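You operate a simulated robot arm through the tools that you are given. There is no shell and no other tool. Be economical: measure what you need, move in short steps, check, and stop when the job is done.

The job below is to be done with a simulated robot arm. You get a single attempt, and the scene is never put back.

TASK
Shut the blue-marked flap of the kit carton.

The check looks at the end state, three seconds after you hand in, the way a careful person would. Anything else that was tipped, shoved, dropped, spilled or broken makes it a failure.

THE ROBOT
A 7-joint arm with a two-finger parallel gripper, fixed in place. Base frame: the origin is at the foot of the arm, x ahead of it, y to its left, z up. Units: cm, degrees, N and s.
Its first joint turns from -66.0 to 66.0 degrees. Payload 2.4 kg.
Tool frame: the origin (TCP) lies between the finger pads and is the grasp point; the fingertips stand 3 cm ahead of it; z points along the fingers, y is the line along which they close. The gripper opens to 9.4 cm. The fingers are 2.8 cm wide and 1 cm thick; the gripper's body (5 by 9.6 cm) begins 5.5 cm behind the TCP.
Orientation is told as [roll, pitch, yaw] about the base's x, y, z axes, in that order, counted from this pose: with the fingers straight down and closing along the base's y, the tool's x points along the base's -x, its y along +y and its z along -z.

THE INTERFACE
- The arm moves only by the tool move_arm. Its argument "targets" is a list of rows, each a list of 7 numbers: the shift along the tool's x, y, z in units of 25 mm (1.0 is 25 mm), then the turn, a rotation vector about the tool's x, y, z in units of 8 degrees (1.0 is 8 degrees), then the closure in counts, from 0 (fully open) to 255 (shut). In form: [[tx, ty, tz, wx, wy, wz, gripper], ...]. A call has 1 to 10 rows; each row shifts and turns the commanded pose from where the row before left it, along the tool's axes as they then stand. A call with a number of a shift or a turn outside -1 to 1 is refused whole. A row lasts 0.2 s, in which the tool goes at most 5 cm and 8.6 degrees; a call with a longer step from one row to the next is refused whole, and so is a gripper value outside its range. A pose out of reach is approached as far as the arm can. The call stops where the force on the tool passes 40 N (or 10 N more than at its start, if that is more) or the arm is blocked; 0.2 s more then pass. Each finger travels about 15.3 cm/s and halts on what it meets, pressing with about 22 N; the grip force reading is that of the motor and also rises with nothing between the fingers. The clock runs only during rows and for 0.2 s after the last one: add rows that do not move to give the fingers time. It gives the time, the measured TCP pose, the force on the tool (base axes), the opening and the grip force at its end, in the units of the frame above (readings bear some noise), and new pictures: "views" is both (left out), scene, wrist or none.
- Cameras (640 x 400 px; columns grow to the right, rows downward): "scene" is fixed at [2.88, 46.39, 144.7]; the picture's right is [-0.86, -0.51, 0.00], its down [-0.28, 0.47, -0.84] and it looks along [0.43, -0.72, -0.55] (base axes); focal length 311 px, centre (320, 200). "wrist" rides on the gripper at [-3.7, 0, -5.8] in the tool frame; the picture's right is [0.00, -1.00, 0.00], its down [0.97, 0.00, -0.24] and it looks along [0.24, 0.00, 0.97] (tool axes); focal length 218 px, centre (320, 200). There is no depth. A picture from a camera that has moved, and an enlarged one, comes with that camera's place and axes in the base frame and with its lens.
- close_up(camera, box): a new picture of the part [left, top, right, bottom] of that camera's present view, enlarged. It takes no simulated time.
- close_job(): hands the job in; it is judged then, once.

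Work in short steps. Places have to be worked out from the pictures, the camera data and where the tool is seen: move nearer, look again, correct. Check each grasp and each placing, and mend what went wrong. You have 90 turns and 170 pictures in all, those below and enlarged ones among them. Open the gripper and draw the arm clear of the work before you hand the job in, unless the task says otherwise; then end with one line.

The tools are called as name(argument=value, ...) on one line, values as JSON. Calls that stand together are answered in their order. move_arm: Moves the arm, as the interface text tells. Its arguments: {"type":"object","properties":{"targets":{"type":"array","items":{"type":"array","items":{"type":"number"}}},"views":{"type":"string","enum":["both","scene","wrist","none"]}},"required":["targets"]} The other tools are called the same way: close_up (camera, box) takes an enlarged picture of a part of a camera's view; close_job () hands the job in.

At the start:

```text
t: 0.0
tool_pos: [38.52, 1.06, 113.7]
ee_rot: [0.1, 0.0, -0.1]
contact_force: [1.1, 0.0, -0.1]
gripper_width: 9.4
grip_force: 0.1
```

scene: 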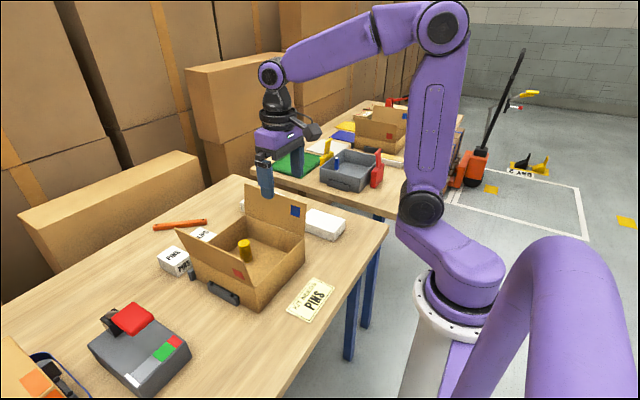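
wrist: 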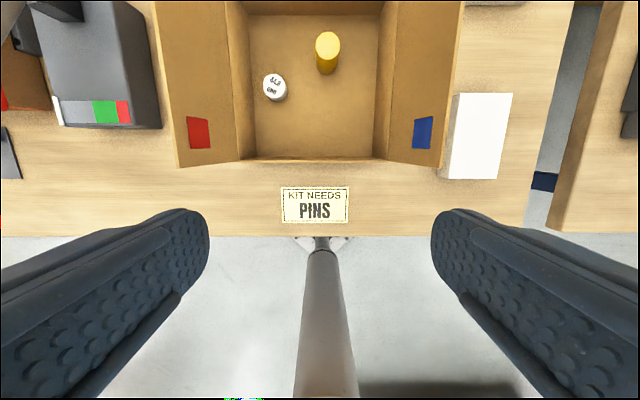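

The blue flap is on the carton's -y side, standing open outward. I take enlarged views to measure it.

close_up(camera="scene", box=[150, 160, 350, 320])

close_up(camera="wrist", box=[150, 0, 530, 240])

```text
2.50 times, centred on (250, 240) of scene
camera zoom: at [2.88, 46.39, 144.7], right [-0.86, -0.51, 0.0], down [-0.28, 0.47, -0.84], along [0.43, -0.72, -0.55], focal length 778 px, centre (495, 100)
```

zoom: 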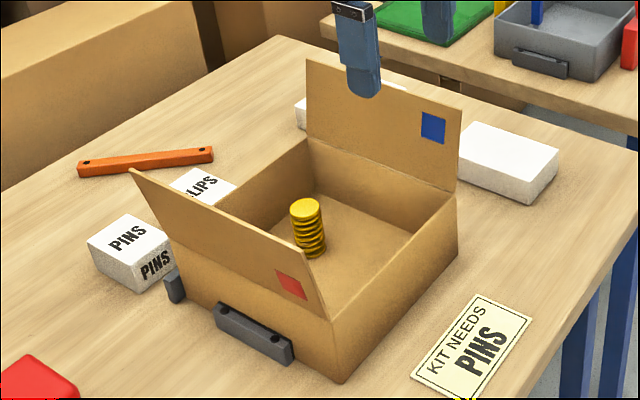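

```text
1.67 times, centred on (340, 120) of wrist
camera zoom: at [42.03, 0.88, 119.52], right [0.0, -1.0, 0.0], down [-0.97, 0.0, 0.24], along [-0.24, 0.0, -0.97], focal length 364 px, centre (287, 333)
```

zoom: 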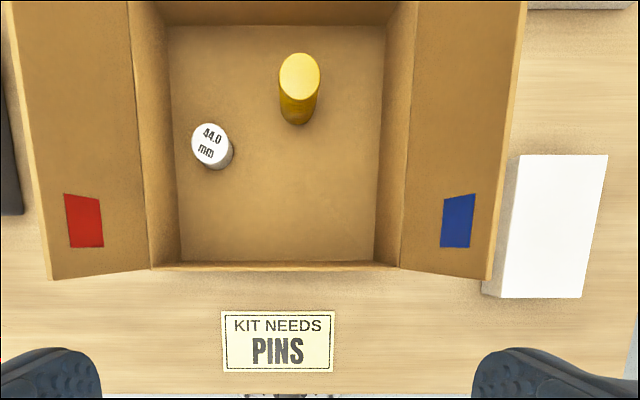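

From both cameras I place the blue flap's hinge at y≈-8.3, z≈89.5, spanning x≈40–60. Its free edge is at y≈-10, z≈99.7, so it leans slightly outward. The coin stack's top (z≈86.5) is below the rim. I close the fingers and move at the present height to the outside of the flap.

move_arm(targets=[[-0.575, -0.9, 0, 0, 0, 0, 255], [-0.575, -0.9, 0, 0, 0, 0, 255], [-0.575, -0.9, 0, 0, 0, 0, 255], [-0.575, -0.9, 0, 0, 0, 0, 255], [-0.575, -0.9, 0, 0, 0, 0, 255], [-0.575, -0.9, 0, 0, 0, 0, 255], [-0.575, -0.9, 0, 0, 0, 0, 255], [-0.575, -0.9, 0, 0, 0, 0, 255], [0, 0, 0, 0, 0, 0, 255]])

```text
t: 2.0
tool_pos: [50.04, -16.7, 113.65]
ee_rot: [0.1, 0.0, 0.0]
contact_force: [-0.3, 0.4, 0.1]
gripper_width: 0.01
grip_force: 22.0
camera wrist: at [53.65, -16.93, 119.42], right [0.0, -1.0, 0.0], down [-0.97, 0.0, 0.24], along [-0.24, 0.0, -0.97], focal length 218 px, centre (320, 200)
```

scene: 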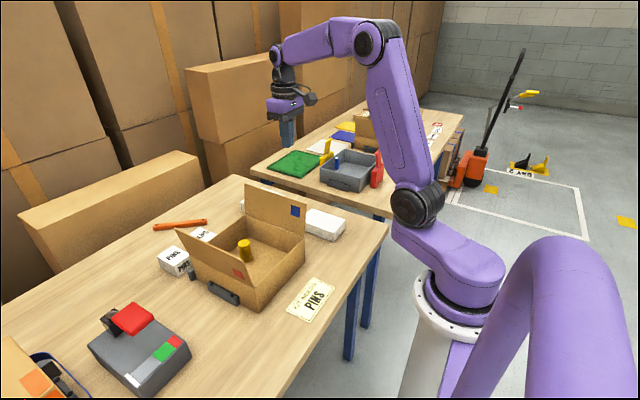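
wrist: 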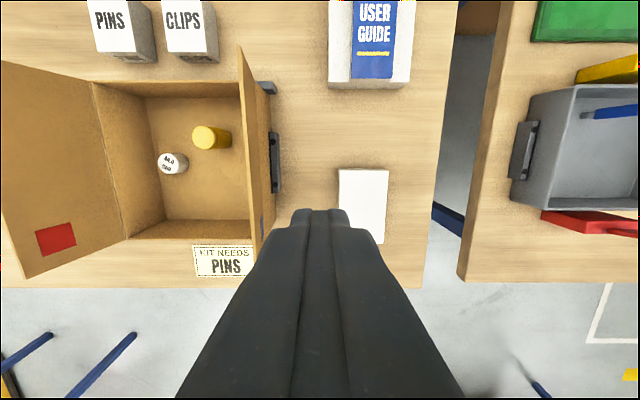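

The arm is now outside the flap. I enlarge this wrist view to refine the flap's edge and hinge.

close_up(camera="wrist", box=[80, 30, 400, 290])

```text
1.54 times, centred on (240, 160) of wrist
camera zoom: at [53.65, -16.93, 119.42], right [0.0, -1.0, 0.0], down [-0.97, 0.0, 0.24], along [-0.24, 0.0, -0.97], focal length 336 px, centre (443, 262)
```

zoom: 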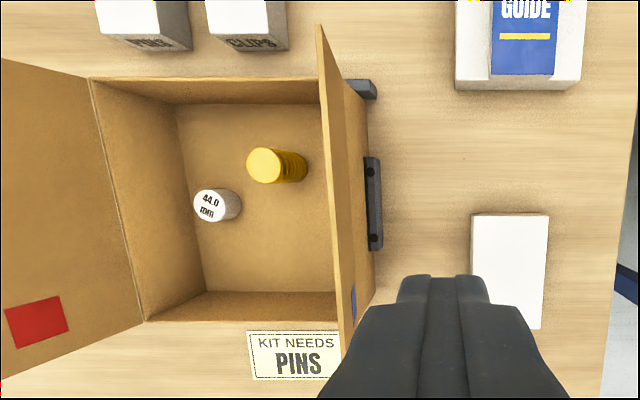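

Rim is z≈89 and the free edge z≈99, y≈-10.2, consistent with the first estimate. I descend outside the flap until the fingertips are at z≈96.

move_arm(targets=[[0, 0, 0.97, 0, 0, 0, 255], [0, 0, 0.97, 0, 0, 0, 255], [0, 0, 0.97, 0, 0, 0, 255], [0, 0, 0.97, 0, 0, 0, 255], [0, 0, 0.97, 0, 0, 0, 255], [0, 0, 0.97, 0, 0, 0, 255], [0, 0, 0, 0, 0, 0, 255]])

```text
t: 3.6
tool_pos: [49.98, -17.1, 99.18]
ee_rot: [0.0, 0.0, 0.0]
contact_force: [0.4, 0.6, 0.5]
gripper_width: 0.0
grip_force: 22.2
camera wrist: at [53.57, -17.2, 105.0], right [0.0, -1.0, 0.0], down [-0.97, 0.0, 0.24], along [-0.24, 0.0, -0.97], focal length 218 px, centre (320, 200)
```

scene: 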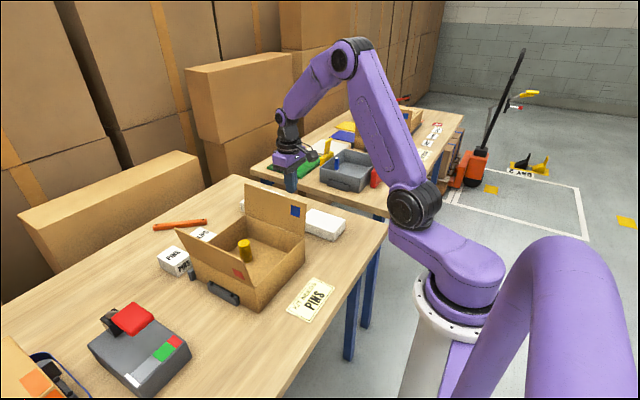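
wrist: 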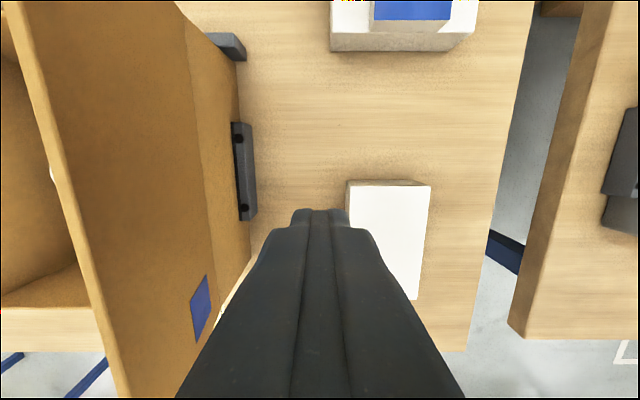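

The free edge is again y≈-10, z≈99 and the fingertips (z≈96) are clear below it. I push toward +y until the flap is past upright.

move_arm(targets=[[0, 0.6, 0, 0, 0, 0, 255], [0, 0.6, 0, 0, 0, 0, 255], [0, 0.5, 0, 0, 0, 0, 255], [0, 0.5, 0, 0, 0, 0, 255], [0, 0.5, 0, 0, 0, 0, 255], [0, 0.5, 0, 0, 0, 0, 255], [0, 0.4, 0, 0, 0, 0, 255]])

```text
t: 5.2
tool_pos: [50.19, -7.89, 99.24]
ee_rot: [-0.1, 0.0, 0.0]
contact_force: [-0.1, 0.3, 0.3]
gripper_width: 0.0
grip_force: 21.9
camera wrist: at [53.61, -8.08, 105.0], right [0.0, -1.0, 0.0], down [-0.97, 0.0, 0.24], along [-0.24, 0.0, -0.97], focal length 218 px, centre (320, 200)
```

scene: 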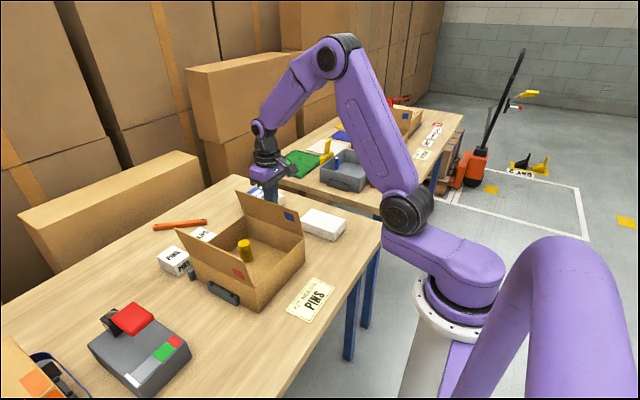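
wrist: 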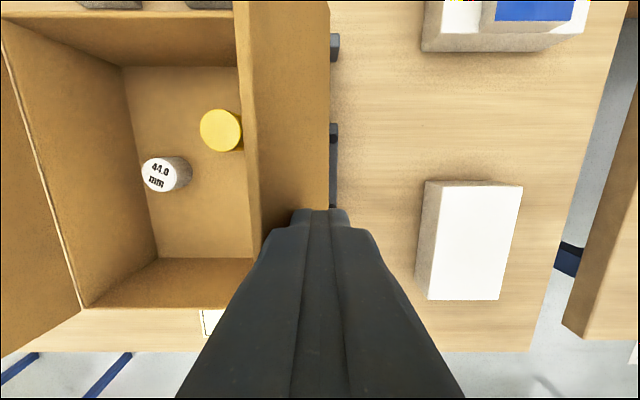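

The flap swings in freely with negligible force. I follow the arc about the hinge (radius ≈7 cm) to about 70°.

move_arm(targets=[[0, 0.44, 0.14, 0, 0, 0, 255], [0, 0.46, 0.22, 0, 0, 0, 255], [0, 0.42, 0.29, 0, 0, 0, 255], [0, 0.36, 0.36, 0, 0, 0, 255], [0, 0.28, 0.42, 0, 0, 0, 255], [0, 0.22, 0.46, 0, 0, 0, 255]])

```text
t: 6.6
tool_pos: [50.08, -2.46, 94.44]
ee_rot: [-0.1, 0.0, 0.0]
contact_force: [0.3, 1.0, -0.2]
gripper_width: 0.0
grip_force: 21.5
camera wrist: at [53.54, -2.73, 100.18], right [0.0, -1.0, 0.0], down [-0.97, 0.0, 0.24], along [-0.24, 0.0, -0.97], focal length 218 px, centre (320, 200)
```

scene: 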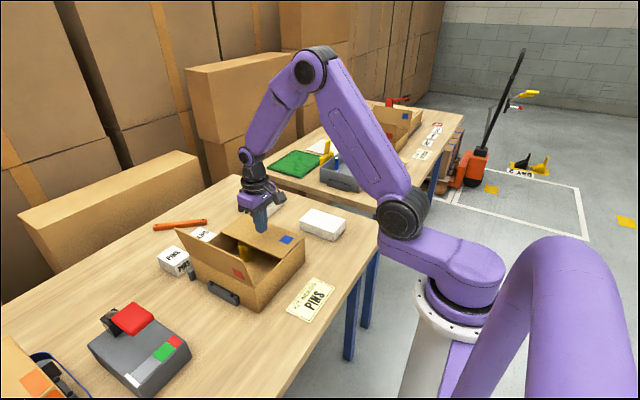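
wrist: 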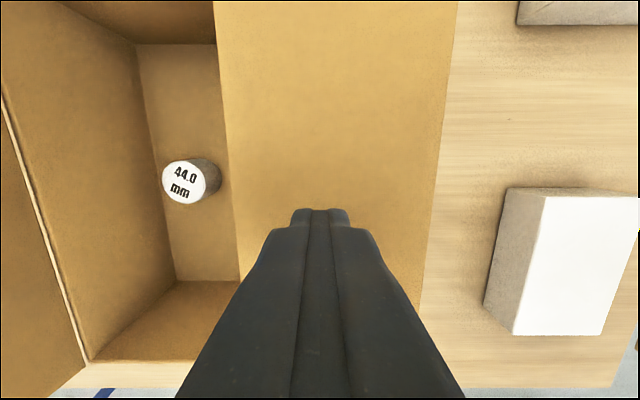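

The flap is about 70° over; tips at z≈91.4, rim ≈89. I ease downward in small steps, watching the force.

move_arm(targets=[[0, 0.08, 0.2, 0, 0, 0, 255], [0, 0.06, 0.2, 0, 0, 0, 255], [0, 0, 0.2, 0, 0, 0, 255], [0, 0, 0.12, 0, 0, 0, 255]])

close_up(camera="scene", box=[150, 160, 350, 320])

```text
t: 7.6
tool_pos: [50.13, -2.19, 92.64]
ee_rot: [0.0, 0.0, 0.0]
contact_force: [0.0, 0.0, 0.1]
gripper_width: 0.0
grip_force: 21.7
camera wrist: at [53.57, -2.28, 98.45], right [0.0, -1.0, 0.0], down [-0.97, 0.0, 0.24], along [-0.24, 0.0, -0.97], focal length 218 px, centre (320, 200)
```

scene: 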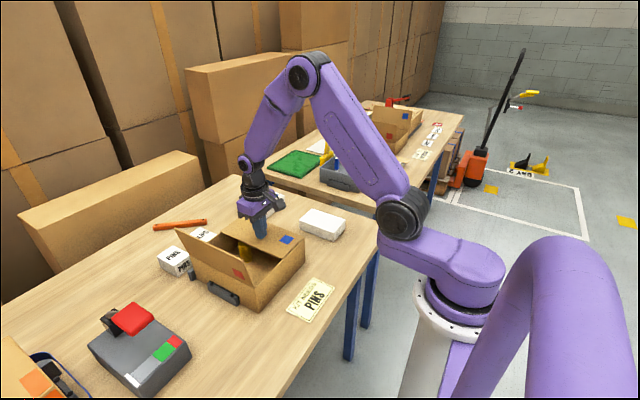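
wrist: 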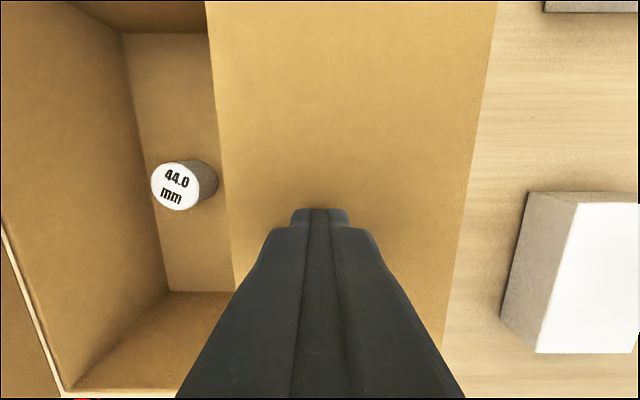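

```text
2.50 times, centred on (250, 240) of scene
camera zoom: at [2.88, 46.39, 144.7], right [-0.86, -0.51, 0.0], down [-0.28, 0.47, -0.84], along [0.43, -0.72, -0.55], focal length 778 px, centre (495, 100)
```

zoom: 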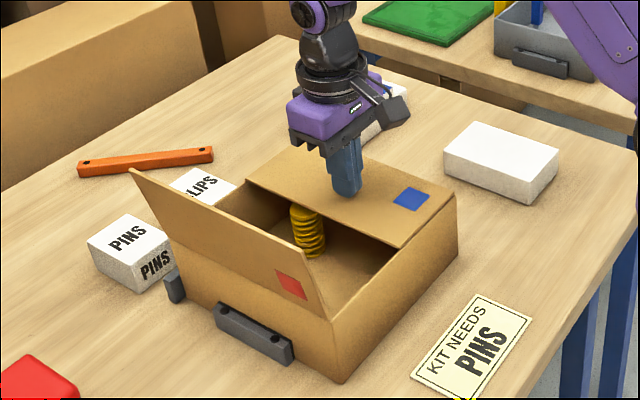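

The flap is nearly flat, with a small gap still visible over the near wall. I keep going down in small steps until contact force appears.

move_arm(targets=[[0, 0, 0.1, 0, 0, 0, 255], [0, 0, 0.1, 0, 0, 0, 255], [0, 0, 0.08, 0, 0, 0, 255]], views="wrist")

close_up(camera="scene", box=[210, 200, 330, 300])

```text
t: 8.3
tool_pos: [49.94, -2.14, 92.63]
ee_rot: [0.0, -0.1, 0.0]
contact_force: [-8.1, 0.9, 20.0]
gripper_width: 0.02
grip_force: 21.9
stopped in row 3: the force on the tool passed its limit (the readings are from after the stop); the commanded pose is now the measured one
camera wrist: at [53.55, -2.3, 98.31], right [0.0, -1.0, 0.0], down [-0.97, 0.0, 0.24], along [-0.24, 0.0, -0.97], focal length 218 px, centre (320, 200)
```

wrist: 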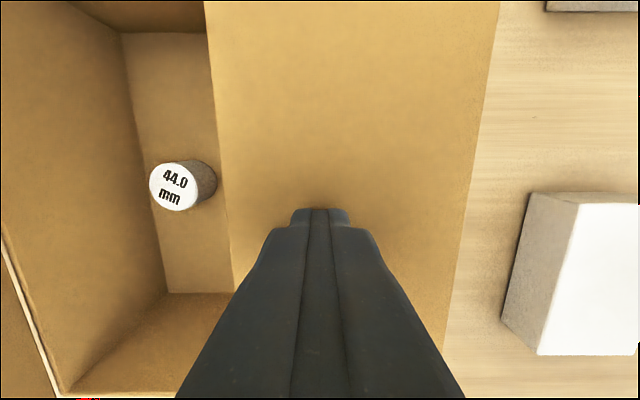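

```text
4.00 times, centred on (270, 250) of scene
camera zoom: at [2.83, 46.39, 144.7], right [-0.86, -0.51, 0.0], down [-0.28, 0.47, -0.84], along [0.43, -0.72, -0.55], focal length 1246 px, centre (520, 0)
```

zoom: 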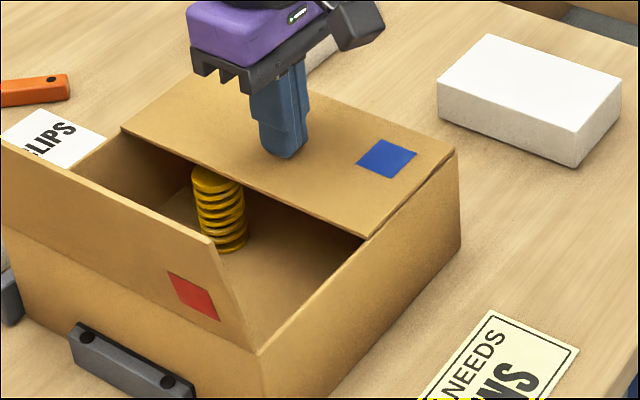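

Force rose at fingertip z≈89.6 and the flap now looks flush with the rim. I lift clear to see whether it stays down.

move_arm(targets=[[0, 0, -0.4, 0, 0, 0, 255], [0, -0.2, -0.9, 0, 0, 0, 255], [0, -0.2, -0.9, 0, 0, 0, 255], [0, -0.2, -0.9, 0, 0, 0, 255], [0, 0, -0.9, 0, 0, 0, 255], [0, 0, -0.9, 0, 0, 0, 255], [0, 0, -0.9, 0, 0, 0, 255], [0, 0, 0, 0, 0, 0, 255], [0, 0, 0, 0, 0, 0, 255]], views="wrist")

close_up(camera="scene", box=[210, 200, 330, 300])

```text
t: 10.3
tool_pos: [50.12, -3.72, 106.98]
ee_rot: [-0.1, -0.1, 0.1]
contact_force: [-0.2, 0.0, -0.1]
gripper_width: 0.01
grip_force: 21.8
camera wrist: at [53.56, -3.79, 112.76], right [0.0, -1.0, 0.0], down [-0.97, 0.0, 0.24], along [-0.24, 0.0, -0.97], focal length 218 px, centre (320, 200)
```

wrist: 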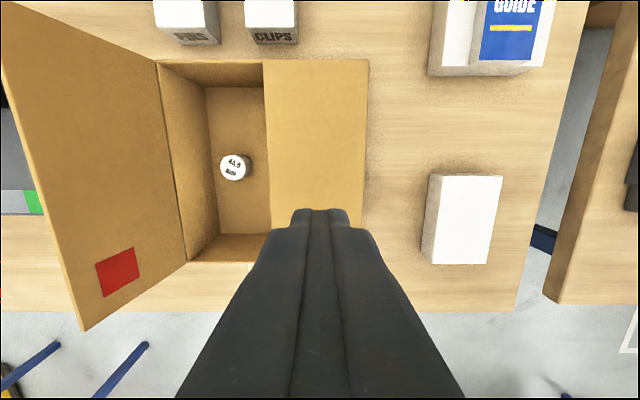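

```text
4.00 times, centred on (270, 250) of scene
camera zoom: at [2.88, 46.39, 144.7], right [-0.86, -0.51, 0.0], down [-0.28, 0.47, -0.84], along [0.43, -0.72, -0.55], focal length 1246 px, centre (520, 0)
```

zoom: 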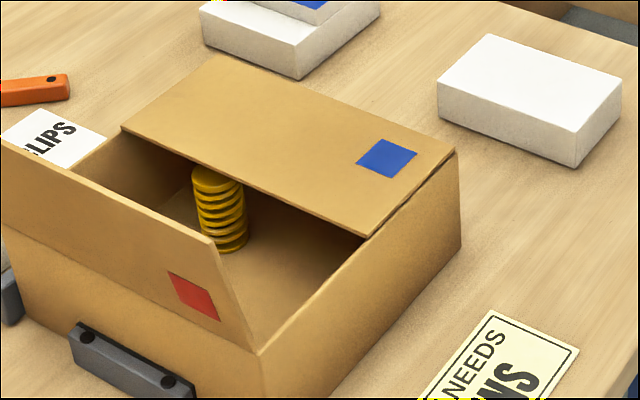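

The flap stays down. I draw the arm away, opening the gripper, and check closely that there is no residual gap.

move_arm(targets=[[0.9, 0, -0.7, 0, 0, 0, 255], [0.9, 0.3, -0.7, 0, 0, 0, 200], [0.9, 0.3, -0.7, 0, 0, 0, 100], [0.9, 0.5, -0.7, 0, 0, 0, 0], [0.9, 0.5, 0, 0, 0, 0, 0], [0.6, 0.4, 0, 0, 0, 0, 0], [0, 0, 0, 0, 0, 0, 0], [0, 0, 0, 0, 0, 0, 0]], views="both")

close_up(camera="scene", box=[230, 215, 310, 265])

close_up(camera="wrist", box=[180, 0, 460, 175])

```text
t: 12.1
tool_pos: [37.29, 1.47, 113.97]
ee_rot: [0.2, 0.0, 0.0]
contact_force: [0.4, -0.5, 0.0]
gripper_width: 9.41
grip_force: 0.2
camera wrist: at [40.78, 1.28, 119.72], right [0.0, -1.0, 0.0], down [-0.97, 0.0, 0.24], along [-0.24, 0.0, -0.97], focal length 218 px, centre (320, 200)
```

scene: 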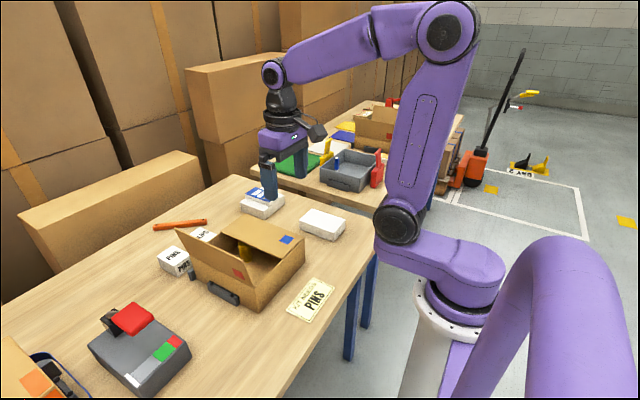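
wrist: 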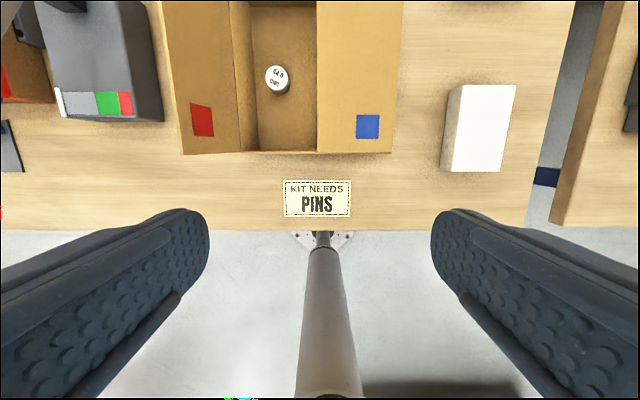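

```text
8.00 times, centred on (270, 240) of scene
camera zoom: at [2.88, 46.39, 144.7], right [-0.86, -0.51, 0.0], down [-0.28, 0.47, -0.84], along [0.43, -0.72, -0.55], focal length 2491 px, centre (720, -120)
```

zoom: 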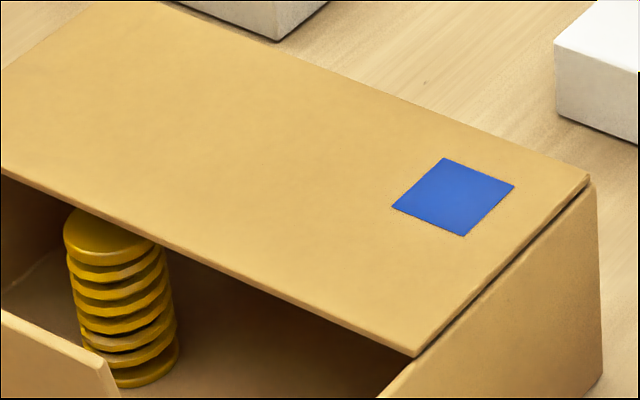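

```text
2.29 times, centred on (320, 88) of wrist
camera zoom: at [40.78, 1.28, 119.72], right [0.0, -1.0, 0.0], down [-0.97, 0.0, 0.24], along [-0.24, 0.0, -0.97], focal length 499 px, centre (320, 457)
```

zoom: 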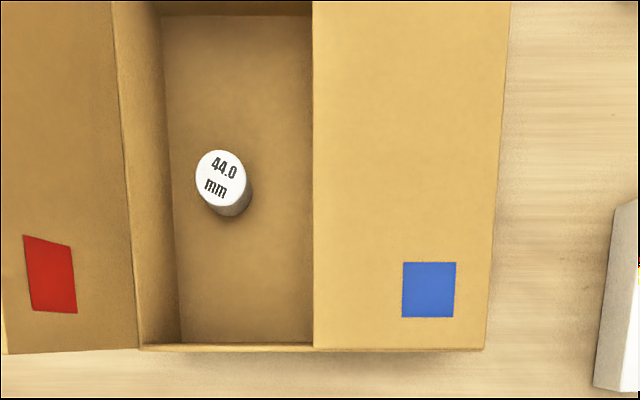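

The flap lies flat along the rim with an even seam. The coin stack is upright beneath it and the other objects are where they were. The gripper is open and the arm is clear, so I hand in.

close_job()

```text
The job is handed in.
```

The blue-marked flap of the kit carton is shut flat on the rim and stayed down after I let go; nothing else looks disturbed in the final pictures.
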